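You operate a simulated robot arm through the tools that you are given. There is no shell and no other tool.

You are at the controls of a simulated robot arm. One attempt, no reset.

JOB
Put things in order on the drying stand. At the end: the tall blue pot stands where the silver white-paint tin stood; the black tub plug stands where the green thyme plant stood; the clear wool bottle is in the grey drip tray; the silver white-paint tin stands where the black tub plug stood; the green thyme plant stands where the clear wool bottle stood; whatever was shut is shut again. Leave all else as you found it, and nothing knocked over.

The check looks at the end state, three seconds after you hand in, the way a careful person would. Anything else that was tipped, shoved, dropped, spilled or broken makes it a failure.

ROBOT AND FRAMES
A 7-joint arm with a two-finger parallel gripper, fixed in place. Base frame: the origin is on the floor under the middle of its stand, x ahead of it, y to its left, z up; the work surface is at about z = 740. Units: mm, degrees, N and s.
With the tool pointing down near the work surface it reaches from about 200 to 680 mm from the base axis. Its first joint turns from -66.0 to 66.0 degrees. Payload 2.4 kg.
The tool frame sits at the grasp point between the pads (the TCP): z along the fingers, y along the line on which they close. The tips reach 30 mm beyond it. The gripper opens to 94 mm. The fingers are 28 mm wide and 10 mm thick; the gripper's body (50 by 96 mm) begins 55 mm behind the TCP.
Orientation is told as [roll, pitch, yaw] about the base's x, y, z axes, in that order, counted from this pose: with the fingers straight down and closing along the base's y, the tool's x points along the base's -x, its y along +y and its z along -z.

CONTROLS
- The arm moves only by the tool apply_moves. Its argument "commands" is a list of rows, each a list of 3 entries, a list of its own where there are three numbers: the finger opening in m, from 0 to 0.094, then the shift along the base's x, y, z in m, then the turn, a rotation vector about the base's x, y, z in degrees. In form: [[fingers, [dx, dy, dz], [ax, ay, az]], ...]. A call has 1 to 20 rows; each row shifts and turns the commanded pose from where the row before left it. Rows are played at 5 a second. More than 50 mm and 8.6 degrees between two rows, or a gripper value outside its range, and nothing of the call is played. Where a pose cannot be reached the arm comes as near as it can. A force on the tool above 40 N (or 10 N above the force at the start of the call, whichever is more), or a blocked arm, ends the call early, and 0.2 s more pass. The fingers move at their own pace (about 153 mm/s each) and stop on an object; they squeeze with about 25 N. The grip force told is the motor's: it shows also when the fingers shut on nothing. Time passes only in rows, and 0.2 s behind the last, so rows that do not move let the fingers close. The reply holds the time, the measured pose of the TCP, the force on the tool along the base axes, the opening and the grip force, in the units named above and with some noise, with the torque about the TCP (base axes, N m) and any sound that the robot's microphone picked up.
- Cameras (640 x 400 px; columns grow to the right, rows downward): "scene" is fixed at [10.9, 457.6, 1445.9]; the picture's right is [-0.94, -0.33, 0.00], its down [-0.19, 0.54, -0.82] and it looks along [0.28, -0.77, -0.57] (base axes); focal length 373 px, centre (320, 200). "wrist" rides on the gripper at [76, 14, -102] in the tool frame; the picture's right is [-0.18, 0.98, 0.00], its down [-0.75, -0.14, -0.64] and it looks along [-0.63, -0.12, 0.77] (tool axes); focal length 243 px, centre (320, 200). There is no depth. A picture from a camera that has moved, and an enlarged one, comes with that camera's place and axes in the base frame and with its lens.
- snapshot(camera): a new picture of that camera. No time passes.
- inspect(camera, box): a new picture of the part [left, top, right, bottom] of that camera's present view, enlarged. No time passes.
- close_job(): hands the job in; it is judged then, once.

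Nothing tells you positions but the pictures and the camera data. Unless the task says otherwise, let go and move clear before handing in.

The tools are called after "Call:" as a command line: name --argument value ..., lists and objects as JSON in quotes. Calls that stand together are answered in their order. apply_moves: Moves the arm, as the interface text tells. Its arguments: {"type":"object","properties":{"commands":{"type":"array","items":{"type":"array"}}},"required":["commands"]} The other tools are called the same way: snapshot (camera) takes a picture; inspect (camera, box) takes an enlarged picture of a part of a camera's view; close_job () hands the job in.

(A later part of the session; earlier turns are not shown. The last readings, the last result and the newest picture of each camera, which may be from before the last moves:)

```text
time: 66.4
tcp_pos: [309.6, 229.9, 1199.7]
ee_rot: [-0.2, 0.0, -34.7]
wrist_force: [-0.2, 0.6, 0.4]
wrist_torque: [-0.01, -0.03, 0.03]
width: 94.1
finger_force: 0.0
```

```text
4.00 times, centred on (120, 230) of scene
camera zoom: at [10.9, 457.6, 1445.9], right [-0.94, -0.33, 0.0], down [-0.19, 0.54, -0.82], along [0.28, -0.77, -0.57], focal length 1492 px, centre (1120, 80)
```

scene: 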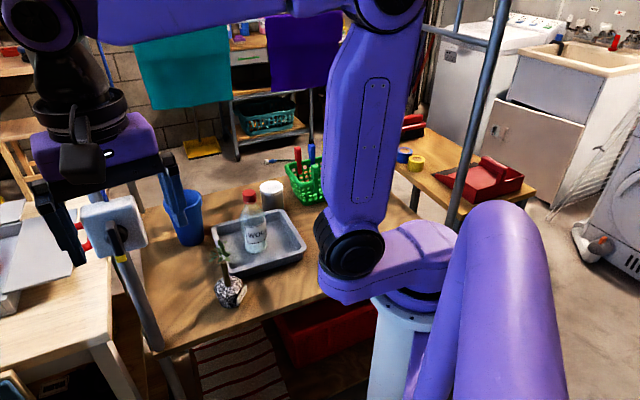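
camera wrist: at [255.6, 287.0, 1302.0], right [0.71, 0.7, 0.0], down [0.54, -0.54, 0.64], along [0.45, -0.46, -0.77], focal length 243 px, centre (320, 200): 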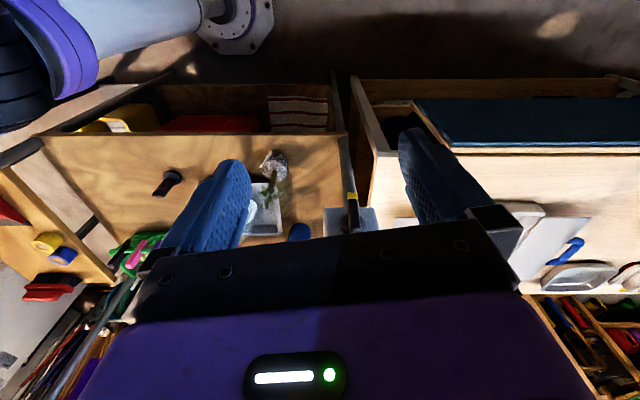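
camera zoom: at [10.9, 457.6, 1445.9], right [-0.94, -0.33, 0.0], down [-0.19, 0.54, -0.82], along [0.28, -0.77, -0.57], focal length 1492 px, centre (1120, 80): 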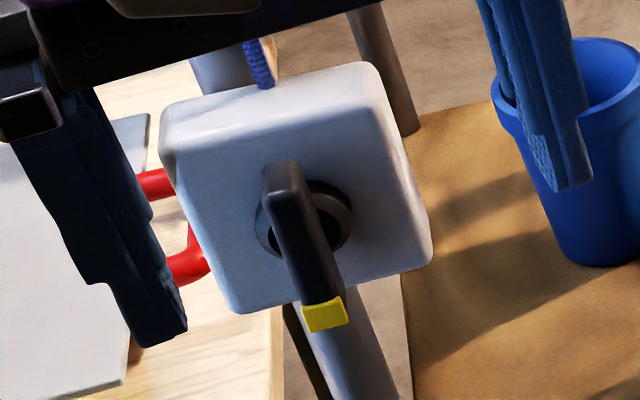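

I've located the lever: pivot ≈ (420,175,1089), bar now vertical (z 1055–1122), and the box face looks towards (-0.74, 0.67). I'll use the closed fingers as a stick to push the bar's upper end back to the robot's side. First close fingers, yaw to -42° and tilt 30°.

Call:
apply_moves --commands '[[0.0, [0, 0, 0], [0, 0, -7.5]], [0.0, [0, 0, 0], [-5.04, -5.556, 0]], [0.0, [0, 0, 0], [-5.04, -5.556, 0]], [0.0, [0, 0, 0], [-5.04, -5.556, 0]], [0.0, [0, 0, 0], [-5.04, -5.556, 0]], [0.0, [0, 0, 0], [0, 0, 0]]]'

Call:
snapshot --camera "scene"

Call:
snapshot --camera "wrist"

```text
time: 67.8
tcp_pos: [310.6, 230.8, 1197.4]
ee_rot: [-0.2, -30.1, -42.2]
wrist_force: [0.5, 0.5, -0.8]
wrist_torque: [-0.04, -0.03, -0.02]
width: 0.0
finger_force: 25.3
```

```text
taken
```

scene: 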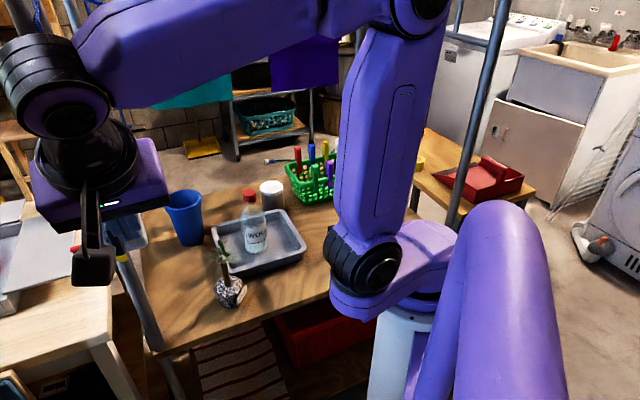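

```text
taken
camera wrist: at [234.6, 321.3, 1248.8], right [0.78, 0.62, 0.09], down [0.15, -0.32, 0.93], along [0.61, -0.71, -0.35], focal length 243 px, centre (320, 200)
```

wrist: 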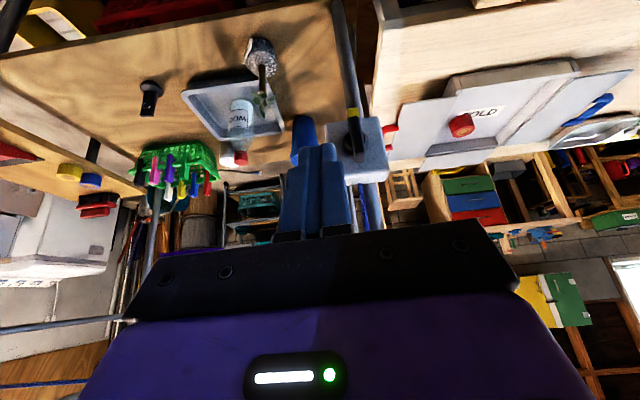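

The wrist camera now shows box and lever beside the closed fingers. I zoom to triangulate again.

Call:
inspect --camera "wrist" --box '[290, 90, 410, 200]'

```text
3.64 times, centred on (350, 145) of wrist
camera zoom: at [234.6, 321.3, 1248.8], right [0.78, 0.62, 0.09], down [0.15, -0.32, 0.93], along [0.61, -0.71, -0.35], focal length 882 px, centre (211, 400)
```

zoom: 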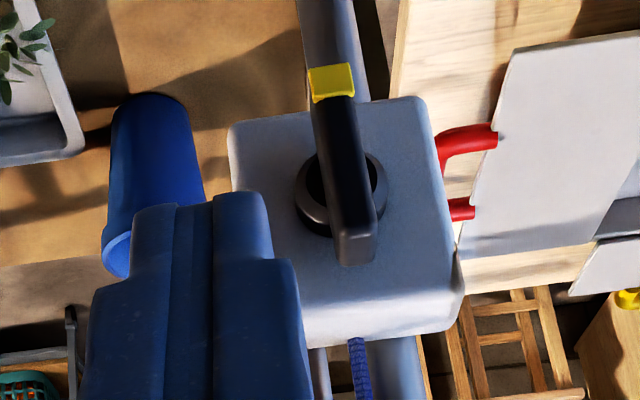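

Consistent: bar top at about (420,175,1122). I move the stick first sideways, then in front of the box on the far side of the lever, staying above it.

Call:
apply_moves --commands '[[0.0, [0.022, 0.0244, -0.006], [0, 0, 0]], [0.0, [0.0222, 0.0244, -0.006], [0, 0, 0]], [0.0, [0.019, -0.017, -0.005], [0, 0, 0]], [0.0, [0.019, -0.017, -0.005], [0, 0, 0]], [0.0, [0, 0, 0], [0, 0, 0]]]'

Call:
snapshot --camera "wrist"

Call:
snapshot --camera "scene"

```text
time: 69.0
tcp_pos: [391.6, 244.7, 1178.3]
ee_rot: [-0.2, -29.9, -42.2]
wrist_force: [0.8, -0.1, 0.4]
wrist_torque: [-0.02, 0.0, 0.02]
width: 0.0
finger_force: 24.6
```

```text
taken
camera wrist: at [315.6, 335.2, 1228.5], right [0.78, 0.62, 0.09], down [0.15, -0.33, 0.93], along [0.61, -0.71, -0.35], focal length 243 px, centre (320, 200)
```

wrist: 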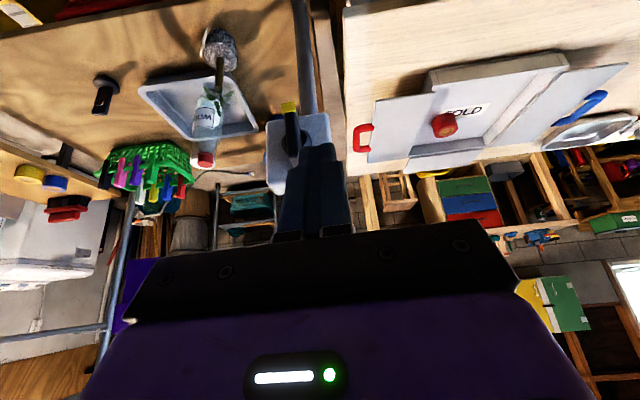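

```text
taken
```

scene: 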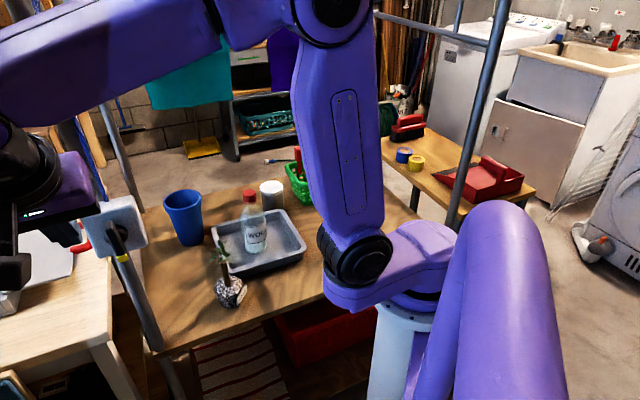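

Good alignment so far: 68 mm in front of the bar and 32 mm to its far side. Advance most of that and check.

Call:
apply_moves --commands '[[0.0, [0.0146, -0.0132, 0], [0, 0, 0]], [0.0, [0.0146, -0.0132, 0], [0, 0, 0]], [0.0, [0, 0, 0], [0, 0, 0]]]'

Call:
inspect --camera "wrist" --box '[220, 70, 380, 220]'

Call:
inspect --camera "scene" --box '[60, 170, 170, 280]'

```text
time: 69.8
tcp_pos: [422.2, 219.0, 1177.5]
ee_rot: [-0.3, -30.1, -42.2]
wrist_force: [0.3, 0.4, -0.1]
wrist_torque: [-0.01, 0.0, -0.02]
width: 0.1
finger_force: 25.1
```

```text
2.67 times, centred on (300, 145) of wrist
camera zoom: at [345.0, 309.6, 1227.8], right [0.78, 0.62, 0.09], down [0.15, -0.33, 0.93], along [0.61, -0.71, -0.35], focal length 647 px, centre (373, 347)
```

zoom: 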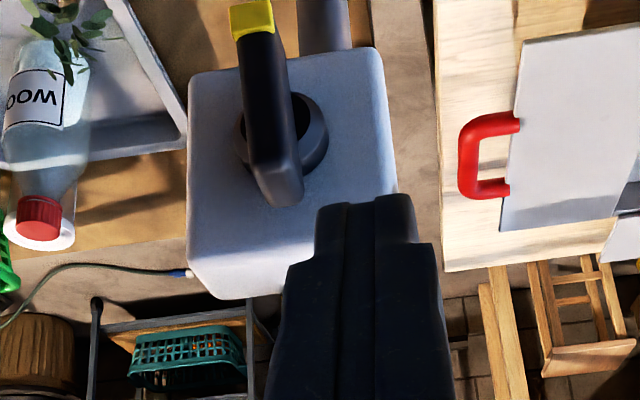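

```text
3.64 times, centred on (115, 225) of scene
camera zoom: at [11.0, 457.6, 1445.9], right [-0.94, -0.33, 0.0], down [-0.19, 0.54, -0.82], along [0.28, -0.77, -0.57], focal length 1357 px, centre (1066, 109)
```

zoom: 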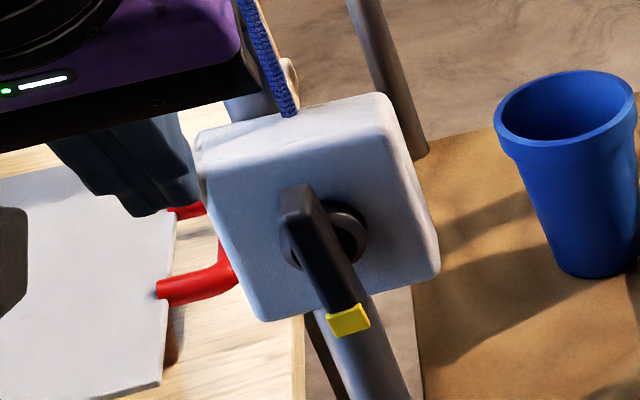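

The stick is beside and above the bar. I move in by 21 mm in front of the face, then go down to just above pivot height.

Call:
apply_moves --commands '[[0.0, [0.0078, -0.007, 0], [0, 0, 0]], [0.0, [0.0077, -0.0071, 0], [0, 0, 0]], [0.0, [0, 0, -0.015], [0, 0, 0]], [0.0, [0, 0, -0.015], [0, 0, 0]], [0.0, [0, 0, -0.014], [0, 0, 0]], [0.0, [0, 0, 0], [0, 0, 0]]]'

Call:
inspect --camera "wrist" --box '[220, 70, 380, 220]'

Call:
inspect --camera "scene" --box '[60, 170, 170, 280]'

```text
time: 71.2
tcp_pos: [436.2, 204.7, 1134.2]
ee_rot: [-0.2, -30.0, -42.2]
wrist_force: [0.3, -0.1, -0.5]
wrist_torque: [-0.01, 0.01, -0.01]
width: 0.0
finger_force: 25.3
```

```text
2.67 times, centred on (300, 145) of wrist
camera zoom: at [361.0, 295.7, 1184.0], right [0.78, 0.62, 0.09], down [0.15, -0.33, 0.93], along [0.61, -0.71, -0.35], focal length 647 px, centre (373, 347)
```

zoom: 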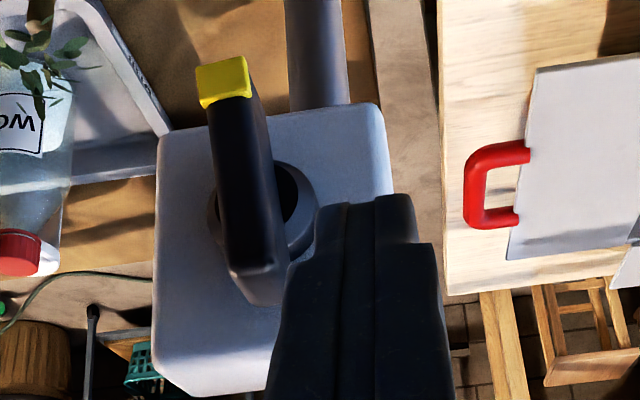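

```text
3.64 times, centred on (115, 225) of scene
camera zoom: at [10.9, 457.6, 1445.9], right [-0.94, -0.33, 0.0], down [-0.19, 0.54, -0.82], along [0.28, -0.77, -0.57], focal length 1357 px, centre (1066, 109)
```

zoom: 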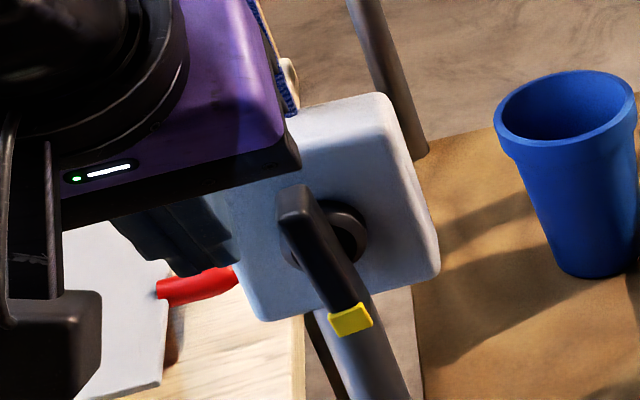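

The stick stands beside the bar, overlapping its upper ~18 mm. Push gently toward the robot side and watch.

Call:
apply_moves --commands '[[0.0, [-0.0047, -0.0052, 0], [0, 0, 0]], [0.0, [-0.0047, -0.0052, 0], [0, 0, 0]], [0.0, [-0.0047, -0.0052, 0], [0, 0, 0]], [0.0, [0, 0, 0], [0, 0, 0]]]'

Call:
inspect --camera "wrist" --box '[220, 70, 380, 220]'

Call:
inspect --camera "scene" --box '[60, 170, 170, 280]'

```text
time: 72.2
tcp_pos: [422.5, 187.9, 1133.0]
ee_rot: [-0.3, -30.0, -42.2]
wrist_force: [-0.9, 2.1, 1.0]
wrist_torque: [0.08, 0.02, -0.02]
width: 0.1
finger_force: 25.3
```

```text
2.67 times, centred on (300, 145) of wrist
camera zoom: at [347.1, 279.3, 1183.5], right [0.78, 0.62, 0.09], down [0.15, -0.33, 0.93], along [0.61, -0.71, -0.35], focal length 647 px, centre (373, 347)
```

zoom: 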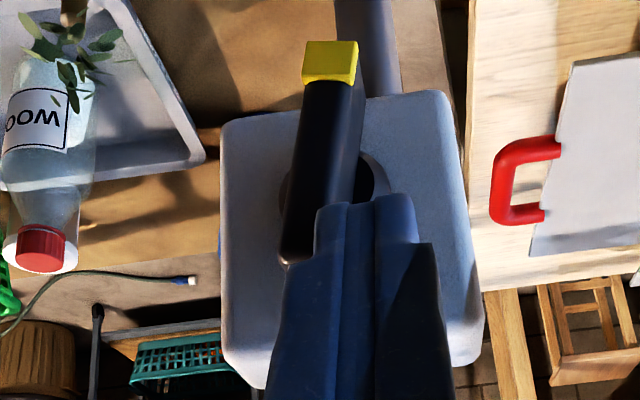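

```text
3.64 times, centred on (115, 225) of scene
camera zoom: at [10.9, 457.6, 1445.9], right [-0.94, -0.33, 0.0], down [-0.19, 0.54, -0.82], along [0.28, -0.77, -0.57], focal length 1357 px, centre (1066, 109)
```

zoom: 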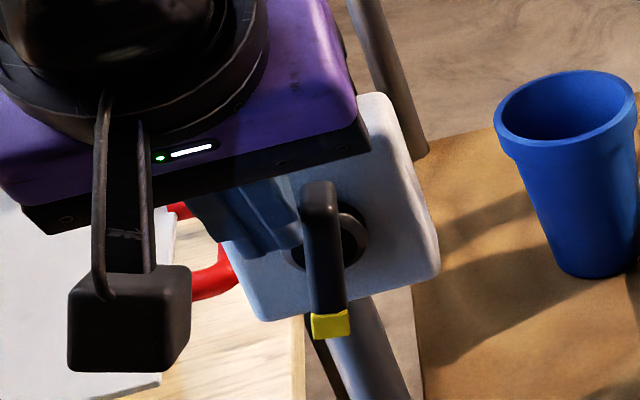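

The lever is turning with only ~2 N. Continue pushing.

Call:
apply_moves --commands '[[0.0, [-0.0047, -0.0052, 0], [0, 0, 0]], [0.0, [-0.0047, -0.0052, 0], [0, 0, 0]], [0.0, [-0.0034, -0.0037, 0], [0, 0, 0]], [0.0, [0, 0, 0], [0, 0, 0]]]'

Call:
inspect --camera "wrist" --box '[220, 70, 380, 220]'

Call:
inspect --camera "scene" --box '[60, 170, 170, 280]'

```text
time: 73.2
tcp_pos: [411.1, 174.0, 1132.4]
ee_rot: [-0.2, -30.1, -42.3]
wrist_force: [-0.5, 0.6, 0.9]
wrist_torque: [0.0, 0.03, -0.01]
width: 0.0
finger_force: 25.1
```

```text
2.67 times, centred on (300, 145) of wrist
camera zoom: at [334.0, 264.8, 1183.1], right [0.78, 0.62, 0.09], down [0.15, -0.33, 0.93], along [0.61, -0.72, -0.35], focal length 647 px, centre (373, 347)
```

zoom: 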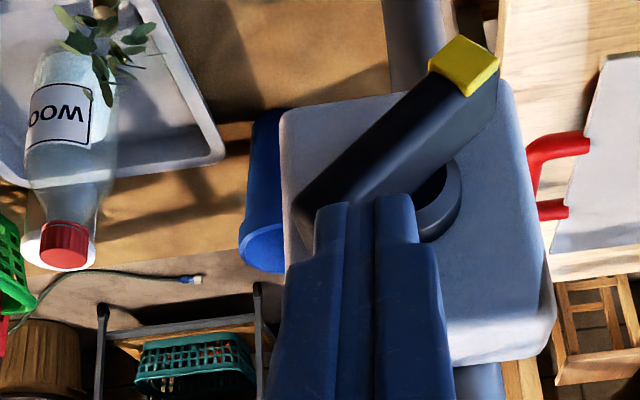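

```text
3.64 times, centred on (115, 225) of scene
camera zoom: at [10.9, 457.6, 1445.9], right [-0.94, -0.33, 0.0], down [-0.19, 0.54, -0.82], along [0.28, -0.77, -0.57], focal length 1357 px, centre (1066, 109)
```

zoom: 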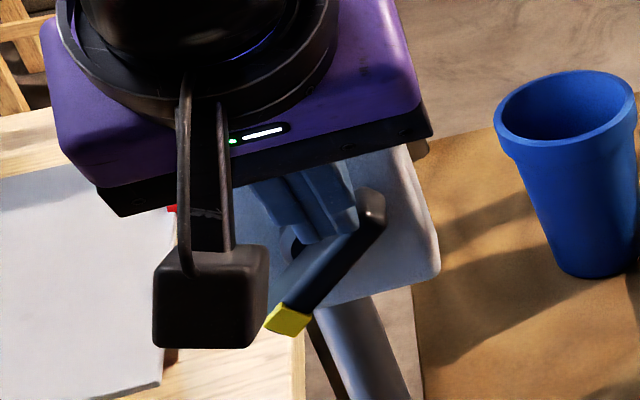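

It's about half-way round (≈50°). Keep pushing a bit, then press down.

Call:
apply_moves --commands '[[0.0, [-0.0047, -0.0052, 0], [0, 0, 0]], [0.0, [-0.0034, -0.0037, 0], [0, 0, 0]], [0.0, [0, 0, 0], [0, 0, 0]]]'

Call:
inspect --camera "wrist" --box '[220, 70, 380, 220]'

Call:
inspect --camera "scene" --box '[60, 170, 170, 280]'

```text
time: 74.0
tcp_pos: [402.3, 164.8, 1132.6]
ee_rot: [-0.2, -30.0, -42.3]
wrist_force: [-0.7, -0.4, 0.2]
wrist_torque: [0.02, -0.02, 0.01]
width: 0.1
finger_force: 24.8
```

```text
2.67 times, centred on (300, 145) of wrist
camera zoom: at [325.6, 256.6, 1183.3], right [0.78, 0.62, 0.09], down [0.15, -0.33, 0.93], along [0.61, -0.71, -0.35], focal length 647 px, centre (373, 347)
```

zoom: 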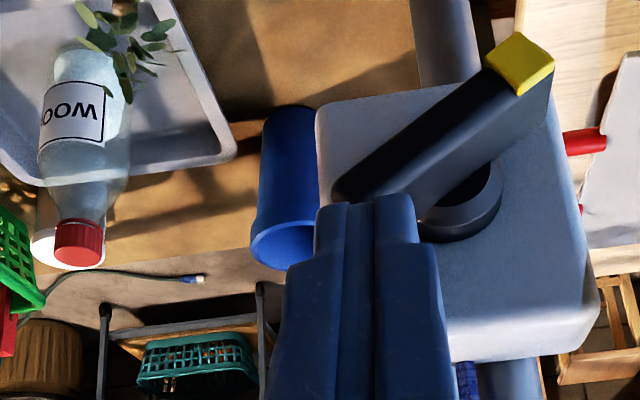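

```text
3.64 times, centred on (115, 225) of scene
camera zoom: at [10.9, 457.6, 1445.9], right [-0.94, -0.33, 0.0], down [-0.19, 0.54, -0.82], along [0.28, -0.77, -0.57], focal length 1357 px, centre (1066, 109)
```

zoom: 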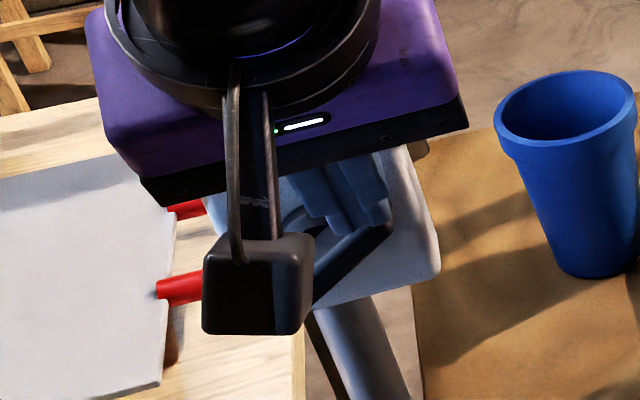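

Now press down on the end, gently.

Call:
apply_moves --commands '[[0.0, [0.001, 0.0011, -0.003], [0, 0, 0]], [0.0, [0, 0, -0.003], [0, 0, 0]], [0.0, [0, 0, 0], [0, 0, 0]]]'

Call:
inspect --camera "wrist" --box '[220, 70, 380, 220]'

Call:
inspect --camera "scene" --box '[60, 170, 170, 280]'

```text
time: 74.8
tcp_pos: [403.6, 167.5, 1126.6]
ee_rot: [-0.2, -30.0, -42.2]
wrist_force: [1.0, -0.2, 0.9]
wrist_torque: [-0.03, 0.01, 0.01]
width: 0.0
finger_force: 24.8
```

```text
2.67 times, centred on (300, 145) of wrist
camera zoom: at [327.2, 258.4, 1177.7], right [0.78, 0.62, 0.09], down [0.15, -0.33, 0.93], along [0.61, -0.71, -0.35], focal length 647 px, centre (373, 347)
```

zoom: 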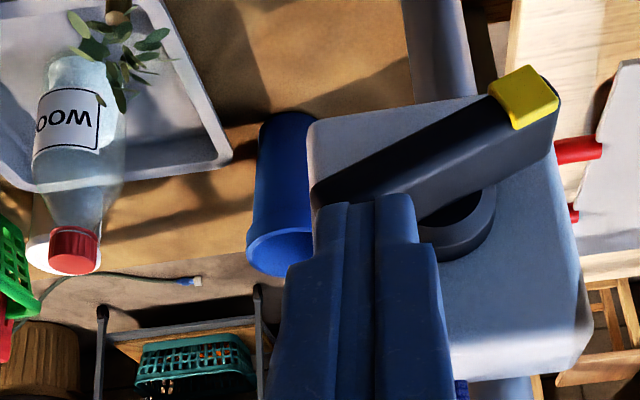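

```text
3.64 times, centred on (115, 225) of scene
camera zoom: at [11.0, 457.6, 1445.9], right [-0.94, -0.33, 0.0], down [-0.19, 0.54, -0.82], along [0.28, -0.77, -0.57], focal length 1357 px, centre (1066, 109)
```

zoom: 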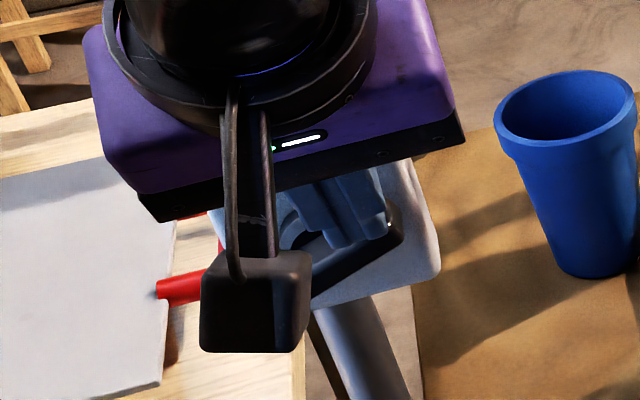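

About 11° short of horizontal still; press down a little more.

Call:
apply_moves --commands '[[0.0, [0, 0, -0.002], [0, 0, 0]], [0.0, [0, 0, -0.002], [0, 0, 0]], [0.0, [0, 0, 0], [0, 0, 0]]]'

Call:
inspect --camera "wrist" --box '[220, 70, 380, 220]'

Call:
inspect --camera "scene" --box '[60, 170, 170, 280]'

```text
time: 75.6
tcp_pos: [403.4, 166.9, 1122.6]
ee_rot: [-0.3, -30.0, -42.3]
wrist_force: [-0.2, 0.6, -0.1]
wrist_torque: [0.01, 0.01, -0.02]
width: 0.0
finger_force: 25.0
```

```text
2.67 times, centred on (300, 145) of wrist
camera zoom: at [327.4, 257.8, 1173.3], right [0.78, 0.62, 0.09], down [0.15, -0.33, 0.93], along [0.61, -0.71, -0.35], focal length 647 px, centre (373, 347)
```

zoom: 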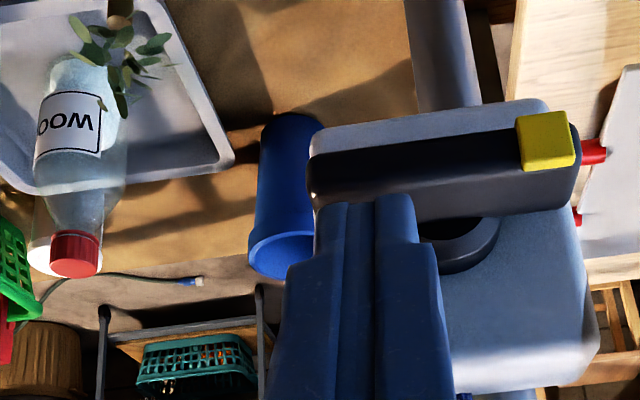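

```text
3.64 times, centred on (115, 225) of scene
camera zoom: at [10.9, 457.6, 1445.9], right [-0.94, -0.33, 0.0], down [-0.19, 0.54, -0.82], along [0.28, -0.77, -0.57], focal length 1357 px, centre (1066, 109)
```

zoom: 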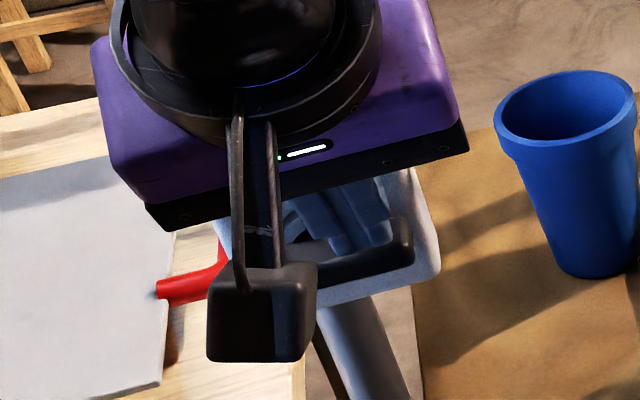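

The bar is now parallel to the box edges, i.e. horizontal with the yellow end on the outer side. I retreat along the finger axis and check.

Call:
apply_moves --commands '[[0.0, [-0.0018, 0.0017, 0.0043], [0, 0, 0]], [0.0, [-0.0056, 0.005, 0.013], [0, 0, 0]], [0.0, [-0.0056, 0.005, 0.013], [0, 0, 0]], [0.0, [-0.0074, 0.0067, 0.0173], [0, 0, 0]], [0.0, [-0.0074, 0.0067, 0.0173], [0, 0, 0]], [0.0, [0, 0, 0], [0, 0, 0]]]'

Call:
snapshot --camera "wrist"

Call:
snapshot --camera "scene"

```text
time: 77.0
tcp_pos: [376.6, 190.7, 1189.6]
ee_rot: [-0.2, -30.0, -42.2]
wrist_force: [-0.7, 0.1, 0.2]
wrist_torque: [0.04, 0.0, 0.03]
width: 0.1
finger_force: 24.6
```

```text
taken
camera wrist: at [300.1, 282.5, 1239.6], right [0.78, 0.62, 0.09], down [0.15, -0.33, 0.93], along [0.61, -0.71, -0.35], focal length 243 px, centre (320, 200)
```

wrist: 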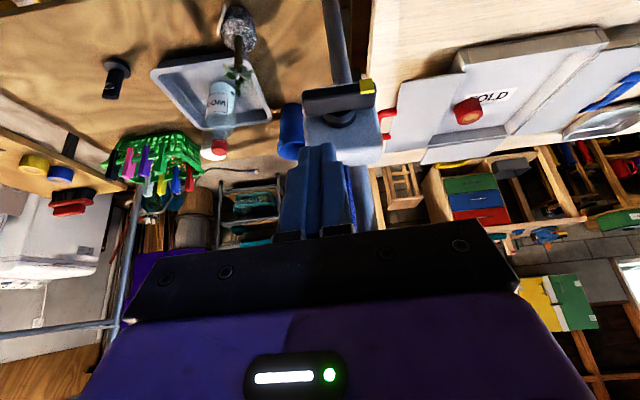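

```text
taken
```

scene: 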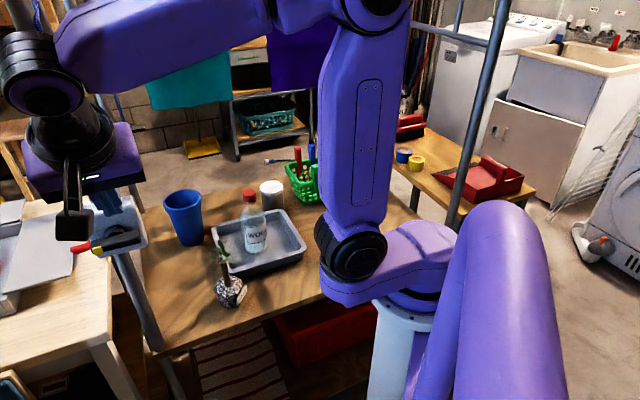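

Lever restored. I move away to open space and straighten the hand, then check the cord.

Call:
apply_moves --commands '[[0.0, [-0.025, 0.005, 0], [0, 0, 0]], [0.0, [-0.03, 0.0, 0], [0, 0, 0]], [0.0, [-0.015, 0.0, 0], [5.04, 5.556, 0]], [0.0, [0, 0, 0], [5.04, 5.556, 0]], [0.0, [0, 0, 0], [5.04, 5.556, 0]], [0.0, [0, 0, 0], [5.04, 5.556, 0]], [0.0, [0, 0, 0], [0, 0, 0]]]'

Call:
snapshot --camera "scene"

Call:
inspect --camera "scene" --box '[80, 170, 180, 280]'

```text
time: 78.6
tcp_pos: [305.3, 197.7, 1187.2]
ee_rot: [-0.2, 0.1, -42.2]
wrist_force: [0.5, 0.9, -0.3]
wrist_torque: [0.02, -0.01, -0.01]
width: 0.1
finger_force: 25.6
```

```text
taken
```

scene: 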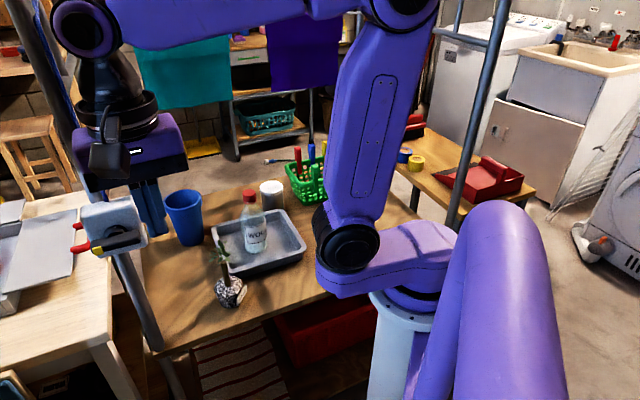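

```text
3.64 times, centred on (130, 225) of scene
camera zoom: at [11.0, 457.6, 1445.9], right [-0.94, -0.33, 0.0], down [-0.19, 0.54, -0.82], along [0.28, -0.77, -0.57], focal length 1357 px, centre (1011, 109)
```

zoom: 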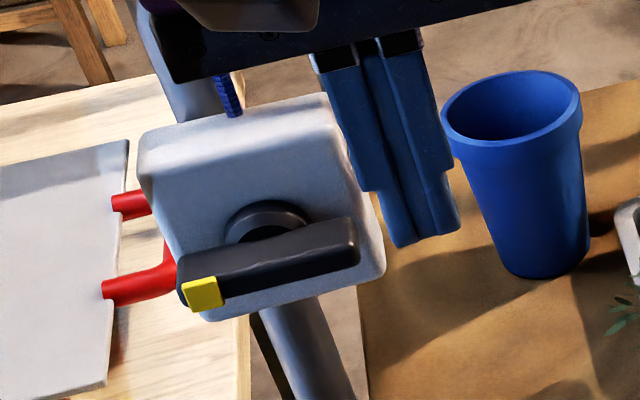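

The lever looks as at the start. I swing the arm back over the table (high up, far from the post) for a clear view of everything.

Call:
apply_moves --commands '[[0.04, [-0.01, -0.035, 0], [0, 0, 5]], [0.06, [-0.01, -0.04, 0], [0, 0, 6]], [0.08, [0, -0.04, 0], [0, 0, 6]], [0.094, [0, -0.04, 0], [0, 0, 6]], [0.094, [0, -0.04, -0.005], [0, 0, 6]], [0.094, [0, -0.04, -0.005], [0, 0, 6]], [0.094, [0, -0.04, -0.005], [0, 0, 7.2]], [0.094, [0, -0.04, -0.005], [0, 0, 0]], [0.094, [0, -0.04, -0.005], [0, 0, 0]], [0.094, [0, 0, 0], [0, 0, 0]]]'

Call:
snapshot --camera "scene"

Call:
inspect --camera "scene" --box '[140, 160, 300, 320]'

Call:
inspect --camera "scene" --box '[60, 0, 260, 80]'

```text
time: 80.8
tcp_pos: [285.5, -158.6, 1163.4]
ee_rot: [-0.2, -0.1, 0.1]
wrist_force: [0.1, 0.0, -0.1]
wrist_torque: [0.0, 0.02, 0.0]
width: 94.1
finger_force: 0.0
```

```text
taken
```

scene: 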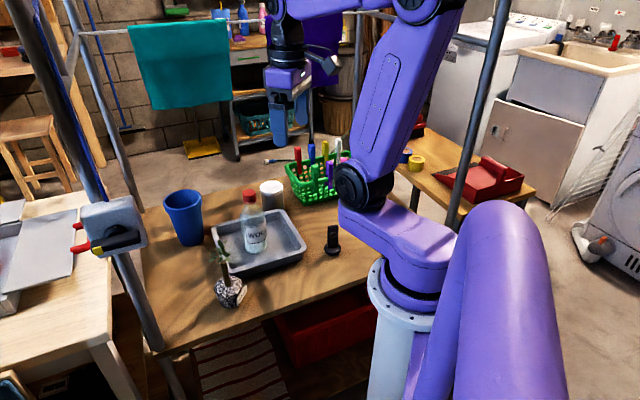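

```text
2.50 times, centred on (220, 240) of scene
camera zoom: at [11.0, 457.6, 1445.9], right [-0.94, -0.33, 0.0], down [-0.19, 0.54, -0.82], along [0.28, -0.77, -0.57], focal length 933 px, centre (570, 100)
```

zoom: 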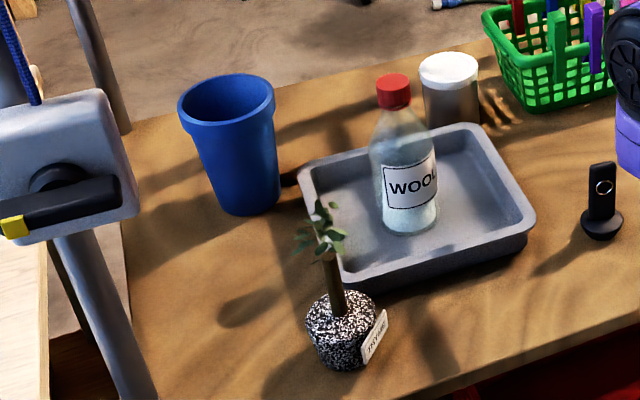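

```text
3.20 times, centred on (160, 40) of scene
camera zoom: at [11.0, 457.6, 1445.9], right [-0.94, -0.33, 0.0], down [-0.19, 0.54, -0.82], along [0.28, -0.77, -0.57], focal length 1194 px, centre (832, 712)
```

zoom: 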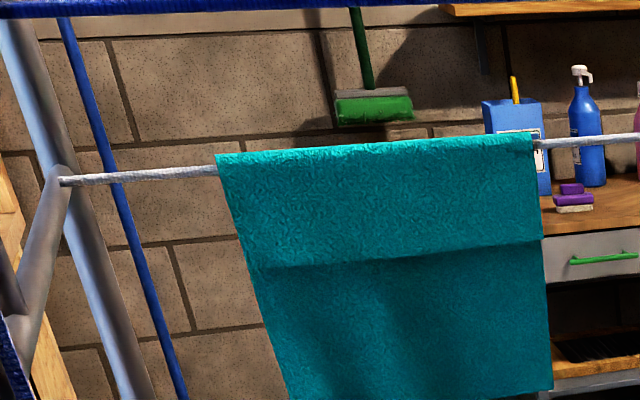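

Lever and cord are back as at the start, and the thyme stands where the bottle stood. Next the plug: I move above it for a close look.

Call:
apply_moves --commands '[[0.094, [-0.012, -0.022, -0.03], [0, 0, 0]], [0.094, [-0.012, -0.022, -0.03], [0, 0, 0]], [0.094, [-0.012, -0.022, -0.03], [0, 0, 0]], [0.094, [-0.012, -0.022, -0.03], [0, 0, 0]], [0.094, [-0.012, -0.022, -0.03], [0, 0, 0]], [0.094, [0, 0, 0], [0, 0, 0]]]'

Call:
snapshot --camera "wrist"

Call:
inspect --camera "scene" --box '[300, 200, 370, 270]'

```text
time: 82.2
tcp_pos: [225.8, -268.5, 1012.4]
ee_rot: [-0.2, 0.1, 0.0]
wrist_force: [-0.6, -0.2, 0.5]
wrist_torque: [0.02, 0.02, -0.02]
width: 94.1
finger_force: 0.1
```

```text
taken
camera wrist: at [149.9, -252.2, 1114.5], right [0.18, 0.98, 0.0], down [0.75, -0.14, 0.64], along [0.63, -0.12, -0.77], focal length 243 px, centre (320, 200)
```

wrist: 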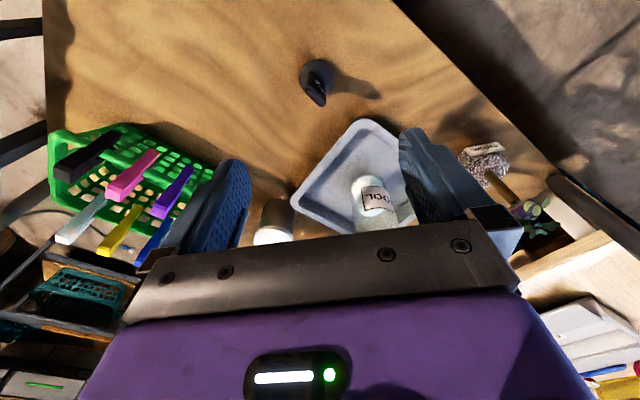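

```text
5.71 times, centred on (335, 235) of scene
camera zoom: at [10.9, 457.6, 1445.9], right [-0.94, -0.33, 0.0], down [-0.19, 0.54, -0.82], along [0.28, -0.77, -0.57], focal length 2132 px, centre (234, 0)
```

zoom: 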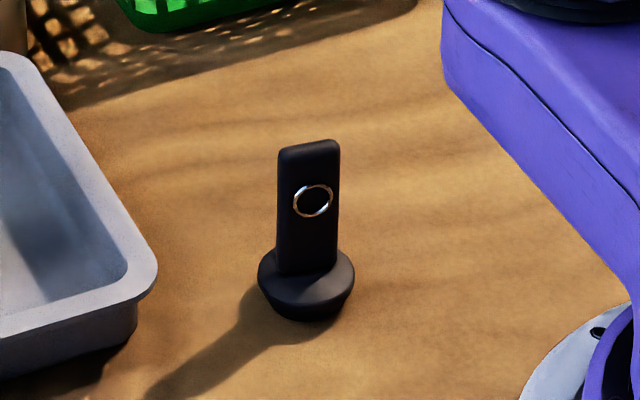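

Call:
inspect --camera "wrist" --box '[270, 40, 390, 120]'

```text
5.00 times, centred on (330, 80) of wrist
camera zoom: at [149.9, -252.2, 1114.5], right [0.18, 0.98, 0.0], down [0.75, -0.14, 0.64], along [0.63, -0.12, -0.77], focal length 1213 px, centre (270, 800)
```

zoom: 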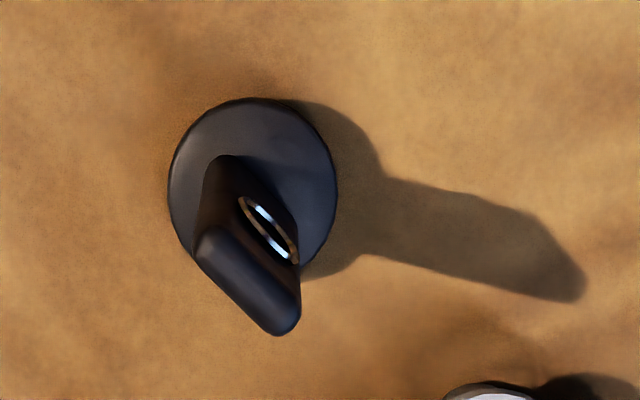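

The plug's axis is at about (233,-273); its flat handle (top z≈834) lies along azimuth ~40°. I turn the hand to -140° so the fingers close across the flat faces, above the ring.

Call:
apply_moves --commands '[[0.08, [0.0004, -0.0003, 0], [0, 0, -8.2]], [0.08, [0.0004, -0.0003, 0], [0, 0, -8.2]], [0.08, [0.0004, -0.0003, 0], [0, 0, -8.2]], [0.08, [0.0004, -0.0003, 0], [0, 0, -8.2]], [0.08, [0.0004, -0.0003, 0], [0, 0, -8.2]], [0.08, [0.0004, -0.0003, 0], [0, 0, -8.2]], [0.08, [0.0004, -0.0003, 0], [0, 0, -8.2]], [0.08, [0.0004, -0.0003, 0], [0, 0, -8.2]], [0.08, [0.0004, -0.0003, 0], [0, 0, -8.2]], [0.08, [0.0004, -0.0003, 0], [0, 0, -8.2]], [0.08, [0.0004, -0.0003, 0], [0, 0, -8.2]], [0.08, [0.0004, -0.0003, 0], [0, 0, -8.2]], [0.08, [0.0004, -0.0003, 0], [0, 0, -8.2]], [0.08, [0.0004, -0.0003, 0], [0, 0, -8.2]], [0.08, [0.0004, -0.0003, 0], [0, 0, -8.2]], [0.08, [0.0004, -0.0003, 0], [0, 0, -8.2]], [0.08, [0.0004, -0.0003, 0], [0, 0, -8.2]], [0.08, [0, 0, 0], [0, 0, 0]]]'

Call:
snapshot --camera "wrist"

Call:
inspect --camera "wrist" --box '[260, 50, 380, 150]'

```text
time: 86.0
tcp_pos: [232.7, -273.2, 1011.7]
ee_rot: [-0.1, -0.1, -139.7]
wrist_force: [-0.3, -0.2, 0.1]
wrist_torque: [-0.01, -0.01, 0.02]
width: 80.1
finger_force: 0.1
```

```text
taken
camera wrist: at [300.5, -233.7, 1114.5], right [0.5, -0.87, 0.0], down [-0.66, -0.38, 0.64], along [-0.56, -0.32, -0.77], focal length 243 px, centre (320, 200)
```

wrist: 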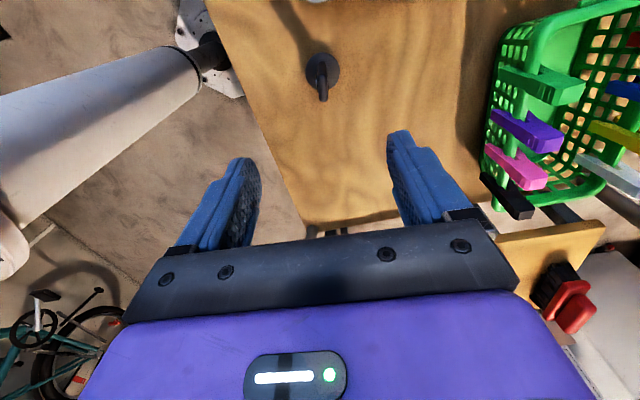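

```text
4.00 times, centred on (320, 100) of wrist
camera zoom: at [300.5, -233.7, 1114.5], right [0.5, -0.87, 0.0], down [-0.66, -0.38, 0.64], along [-0.56, -0.32, -0.77], focal length 970 px, centre (320, 600)
```

zoom: 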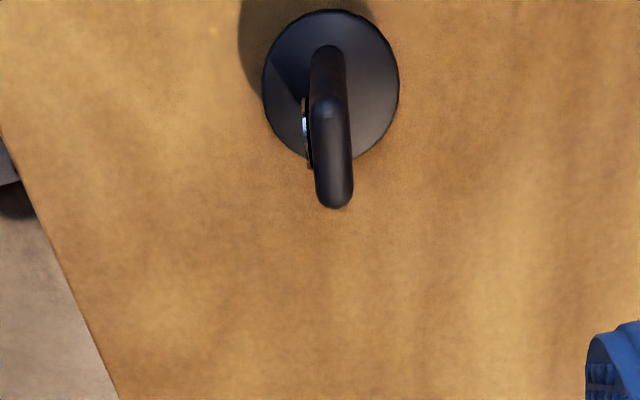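

Handle is aligned with the fingers. I descend over it, to grip its top ~22 mm above the ring.

Call:
apply_moves --commands '[[0.06, [0.0009, -0.0011, -0.035], [0, 0, 0]], [0.06, [0, 0, -0.04], [0, 0, 0]], [0.06, [0, 0, -0.04], [0, 0, 0]], [0.06, [0, 0, -0.03], [0, 0, 0]], [0.06, [0, 0, -0.015], [0, 0, 0]], [0.06, [0, 0, -0.009], [0, 0, 0]], [0.06, [0, 0, 0], [0, 0, 0]]]'

Call:
snapshot --camera "wrist"

Call:
inspect --camera "scene" --box '[290, 180, 380, 270]'

```text
time: 87.6
tcp_pos: [233.8, -274.3, 844.2]
ee_rot: [-0.2, 0.0, -139.4]
wrist_force: [0.4, -1.1, -0.8]
wrist_torque: [-0.03, 0.01, -0.03]
width: 59.9
finger_force: 0.1
```

```text
taken
camera wrist: at [301.7, -235.0, 945.4], right [0.5, -0.87, 0.0], down [-0.66, -0.38, 0.64], along [-0.56, -0.32, -0.77], focal length 243 px, centre (320, 200)
```

wrist: 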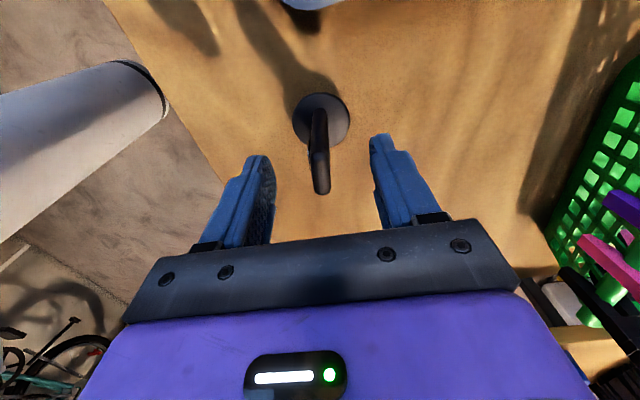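

```text
4.44 times, centred on (335, 225) of scene
camera zoom: at [10.9, 457.6, 1445.9], right [-0.94, -0.33, 0.0], down [-0.19, 0.54, -0.82], along [0.28, -0.77, -0.57], focal length 1658 px, centre (253, 89)
```

zoom: 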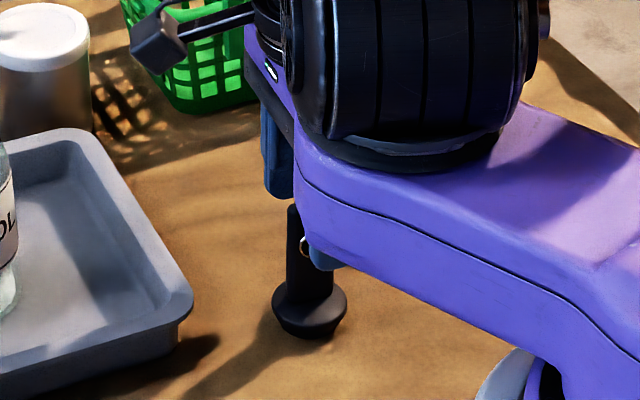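

The handle is centred between the fingers. Close.

Call:
apply_moves --commands '[[0.04, [0, 0, -0.002], [0, 0, 0]], [0.03, [0, 0, 0], [0, 0, 0]], [0.02, [0, 0, 0], [0, 0, 0]], [0.012, [0, 0, 0], [0, 0, 0]], [0.004, [0, 0, 0], [0, 0, 0]], [0.004, [0, 0, 0], [0, 0, 0]]]'

Call:
apply_moves --commands '[[0.004, [0, 0, 0.003], [0, 0, 0]], [0.004, [0, 0, 0.004], [0, 0, 0]], [0.004, [0, 0, 0.005], [0, 0, 0]], [0.004, [0, 0, 0], [0, 0, 0]]]'

Call:
snapshot --camera "wrist"

```text
time: 89.0
tcp_pos: [233.9, -275.5, 840.8]
ee_rot: [-0.2, 0.0, -139.5]
wrist_force: [-0.2, -0.8, 0.2]
wrist_torque: [-0.04, 0.01, 0.0]
width: 10.3
finger_force: 24.7
```

```text
time: 90.0
tcp_pos: [232.7, -275.3, 853.7]
ee_rot: [-0.2, 0.1, -139.4]
wrist_force: [0.1, 0.3, -0.5]
wrist_torque: [-0.01, 0.01, -0.01]
width: 10.2
finger_force: 24.4
```

```text
taken
camera wrist: at [301.1, -235.0, 955.5], right [0.5, -0.87, 0.0], down [-0.66, -0.39, 0.64], along [-0.56, -0.32, -0.77], focal length 243 px, centre (320, 200)
```

wrist: 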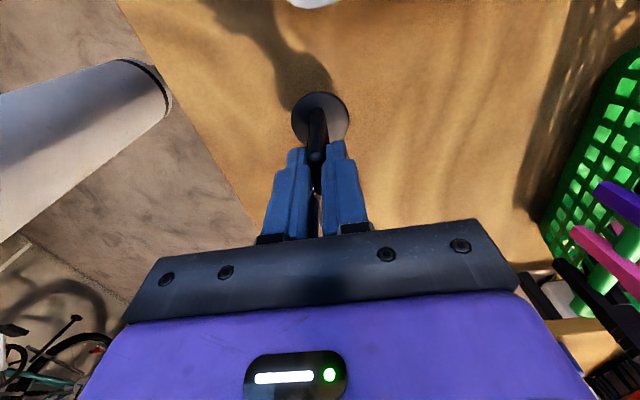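

Plug held (10 mm thick handle). Lift and carry it to the thyme's old spot.

Call:
apply_moves --commands '[[0.004, [0, 0, 0.015], [0, 0, 0]], [0.004, [0, 0, 0.025], [0, 0, 0]], [0.004, [0, -0.01, 0.01], [0, 0, 0]], [0.004, [0, -0.02, 0], [0, 0, 0]], [0.004, [0.0005, -0.03, 0], [0, 0, 0]], [0.004, [0.0005, -0.03, 0], [0, 0, 0]], [0.004, [0.0005, -0.028, 0], [0, 0, 0]], [0.004, [0.0005, -0.018, 0], [0, 0, 0]], [0.004, [0, -0.007, 0], [0, 0, 0]], [0.004, [0, 0, 0], [0, 0, 0]]]'

Call:
snapshot --camera "wrist"

Call:
snapshot --camera "scene"

```text
time: 92.2
tcp_pos: [235.7, -418.0, 903.5]
ee_rot: [-0.3, 0.1, -139.4]
wrist_force: [0.2, 0.5, -1.6]
wrist_torque: [-0.02, 0.0, 0.0]
width: 10.2
finger_force: 24.7
```

```text
taken
camera wrist: at [303.3, -378.0, 1005.6], right [0.5, -0.87, 0.0], down [-0.66, -0.39, 0.64], along [-0.56, -0.32, -0.77], focal length 243 px, centre (320, 200)
```

wrist: 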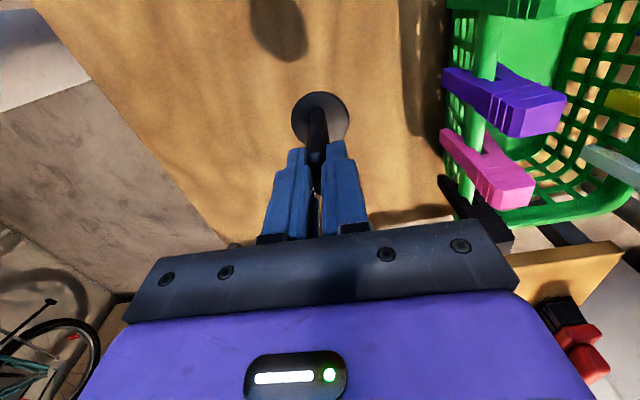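

```text
taken
```

scene: 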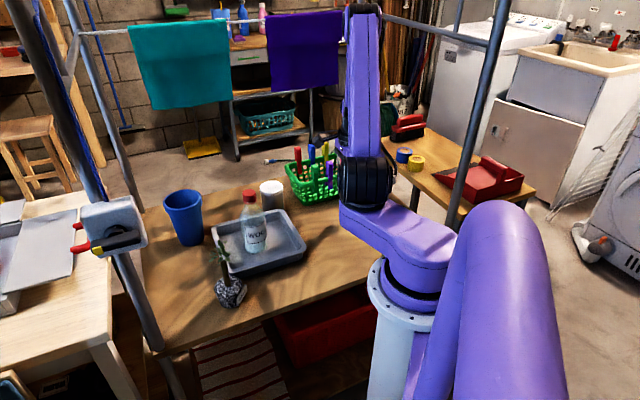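

Right over the spot. Lower it, slowly at the end.

Call:
apply_moves --commands '[[0.004, [0, 0, -0.015], [0, 0, 0]], [0.004, [0, 0, -0.02], [0, 0, 0]], [0.004, [0, 0, -0.013], [0, 0, 0]], [0.004, [0, 0, -0.007], [0, 0, 0]], [0.004, [0, 0, -0.004], [0, 0, 0]], [0.004, [0, 0, 0], [0, 0, 0]]]'

Call:
apply_moves --commands '[[0.004, [0, 0, -0.0015], [0, 0, 0]], [0.004, [0, 0, 0], [0, 0, 0]]]'

Call:
apply_moves --commands '[[0.004, [0, 0, -0.0012], [0, 0, 0]], [0.004, [0, 0, 0], [0, 0, 0]]]'

```text
time: 93.6
tcp_pos: [234.7, -418.4, 844.1]
ee_rot: [-0.1, 0.0, -139.5]
wrist_force: [-1.0, -0.3, -1.2]
wrist_torque: [-0.02, -0.03, -0.03]
width: 9.9
finger_force: 25.0
```

```text
time: 94.2
tcp_pos: [234.4, -416.6, 841.8]
ee_rot: [-0.3, 0.1, -139.5]
wrist_force: [0.5, -0.5, -0.6]
wrist_torque: [0.01, 0.01, 0.02]
width: 10.3
finger_force: 25.3
```

```text
time: 94.8
tcp_pos: [234.4, -416.1, 842.7]
ee_rot: [-0.2, 0.1, -139.5]
wrist_force: [0.3, -0.3, 0.0]
wrist_torque: [0.02, 0.0, 0.03]
width: 10.1
finger_force: 25.2
```

Call:
apply_moves --commands '[[0.004, [0, 0, -0.0008], [0, 0, 0]], [0.004, [0, 0, 0], [0, 0, 0]], [0.014, [0, 0, 0], [0, 0, 0]], [0.022, [0, 0, 0], [0, 0, 0]], [0.04, [0, 0, 0], [0, 0, 0]], [0.06, [0, 0, 0], [0, 0, 0]], [0.06, [0, 0, 0.02], [0, 0, 0]], [0.06, [0, 0, 0.04], [0, 0, 0]], [0.06, [0, 0, 0.045], [0, 0, 0]], [0.06, [0, 0, 0.045], [0, 0, 0]], [0.06, [0, 0, 0], [0, 0, 0]]]'

Call:
snapshot --camera "wrist"

Call:
inspect --camera "scene" --box '[240, 130, 400, 270]'

```text
time: 97.2
tcp_pos: [233.4, -417.5, 993.0]
ee_rot: [-0.3, -0.1, -139.3]
wrist_force: [0.4, 0.3, -0.4]
wrist_torque: [0.0, -0.02, -0.01]
width: 59.8
finger_force: 0.0
```

```text
taken
camera wrist: at [301.2, -378.1, 1095.5], right [0.5, -0.87, 0.0], down [-0.66, -0.39, 0.64], along [-0.56, -0.32, -0.77], focal length 243 px, centre (320, 200)
```

wrist: 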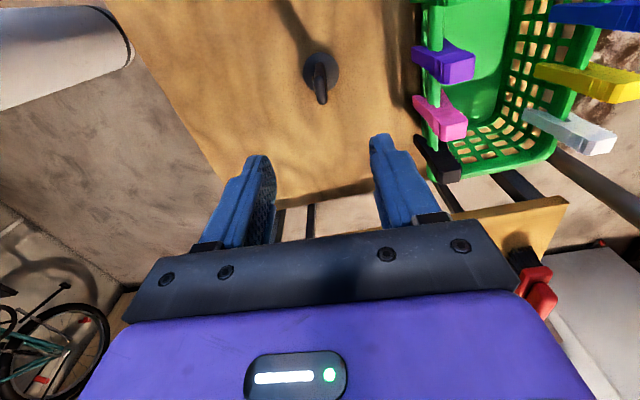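

```text
2.86 times, centred on (320, 200) of scene
camera zoom: at [10.9, 457.6, 1445.9], right [-0.94, -0.33, 0.0], down [-0.19, 0.54, -0.82], along [0.28, -0.77, -0.57], focal length 1066 px, centre (320, 200)
```

zoom: 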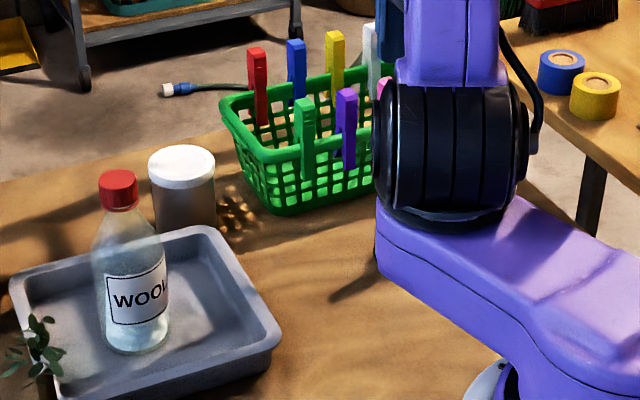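

The plug stands at the thyme's old spot. Next the tin: I move over to it, turning the hand to -45°.

Call:
apply_moves --commands '[[0.094, [0.019, 0.001, 0.001], [0, 0, 7.86]], [0.094, [0.019, 0.001, 0.001], [0, 0, 7.86]], [0.094, [0.019, 0.001, 0.001], [0, 0, 7.86]], [0.094, [0.019, 0.001, 0.001], [0, 0, 7.86]], [0.094, [0.019, 0.001, 0.001], [0, 0, 7.86]], [0.094, [0.019, 0.001, 0.001], [0, 0, 7.86]], [0.094, [0.019, 0.001, 0.001], [0, 0, 7.86]], [0.094, [0.019, 0.001, 0.001], [0, 0, 7.86]], [0.094, [0.019, 0.001, 0.001], [0, 0, 7.86]], [0.094, [0.019, 0.001, 0.001], [0, 0, 7.86]], [0.094, [0.019, 0.001, 0.001], [0, 0, 7.86]], [0.094, [0.019, 0.001, 0.001], [0, 0, 7.86]], [0.094, [0, 0, 0], [0, 0, 0]]]'

Call:
snapshot --camera "wrist"

Call:
snapshot --camera "scene"

```text
time: 100.0
tcp_pos: [464.0, -403.1, 1002.4]
ee_rot: [-0.2, 0.0, -45.0]
wrist_force: [-0.3, -0.1, 0.8]
wrist_torque: [0.02, -0.01, -0.02]
width: 93.8
finger_force: 0.0
```

```text
taken
camera wrist: at [421.5, -338.4, 1105.2], right [0.83, 0.56, 0.0], down [0.44, -0.63, 0.64], along [0.36, -0.53, -0.77], focal length 243 px, centre (320, 200)
```

wrist: 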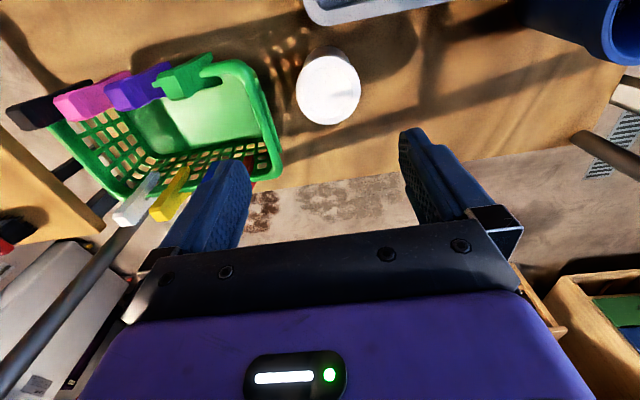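

```text
taken
```

scene: 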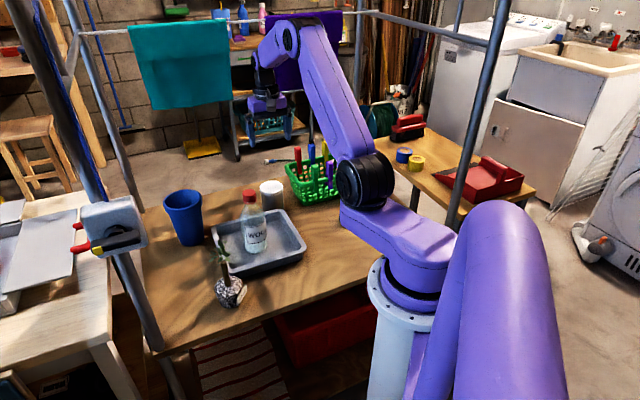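

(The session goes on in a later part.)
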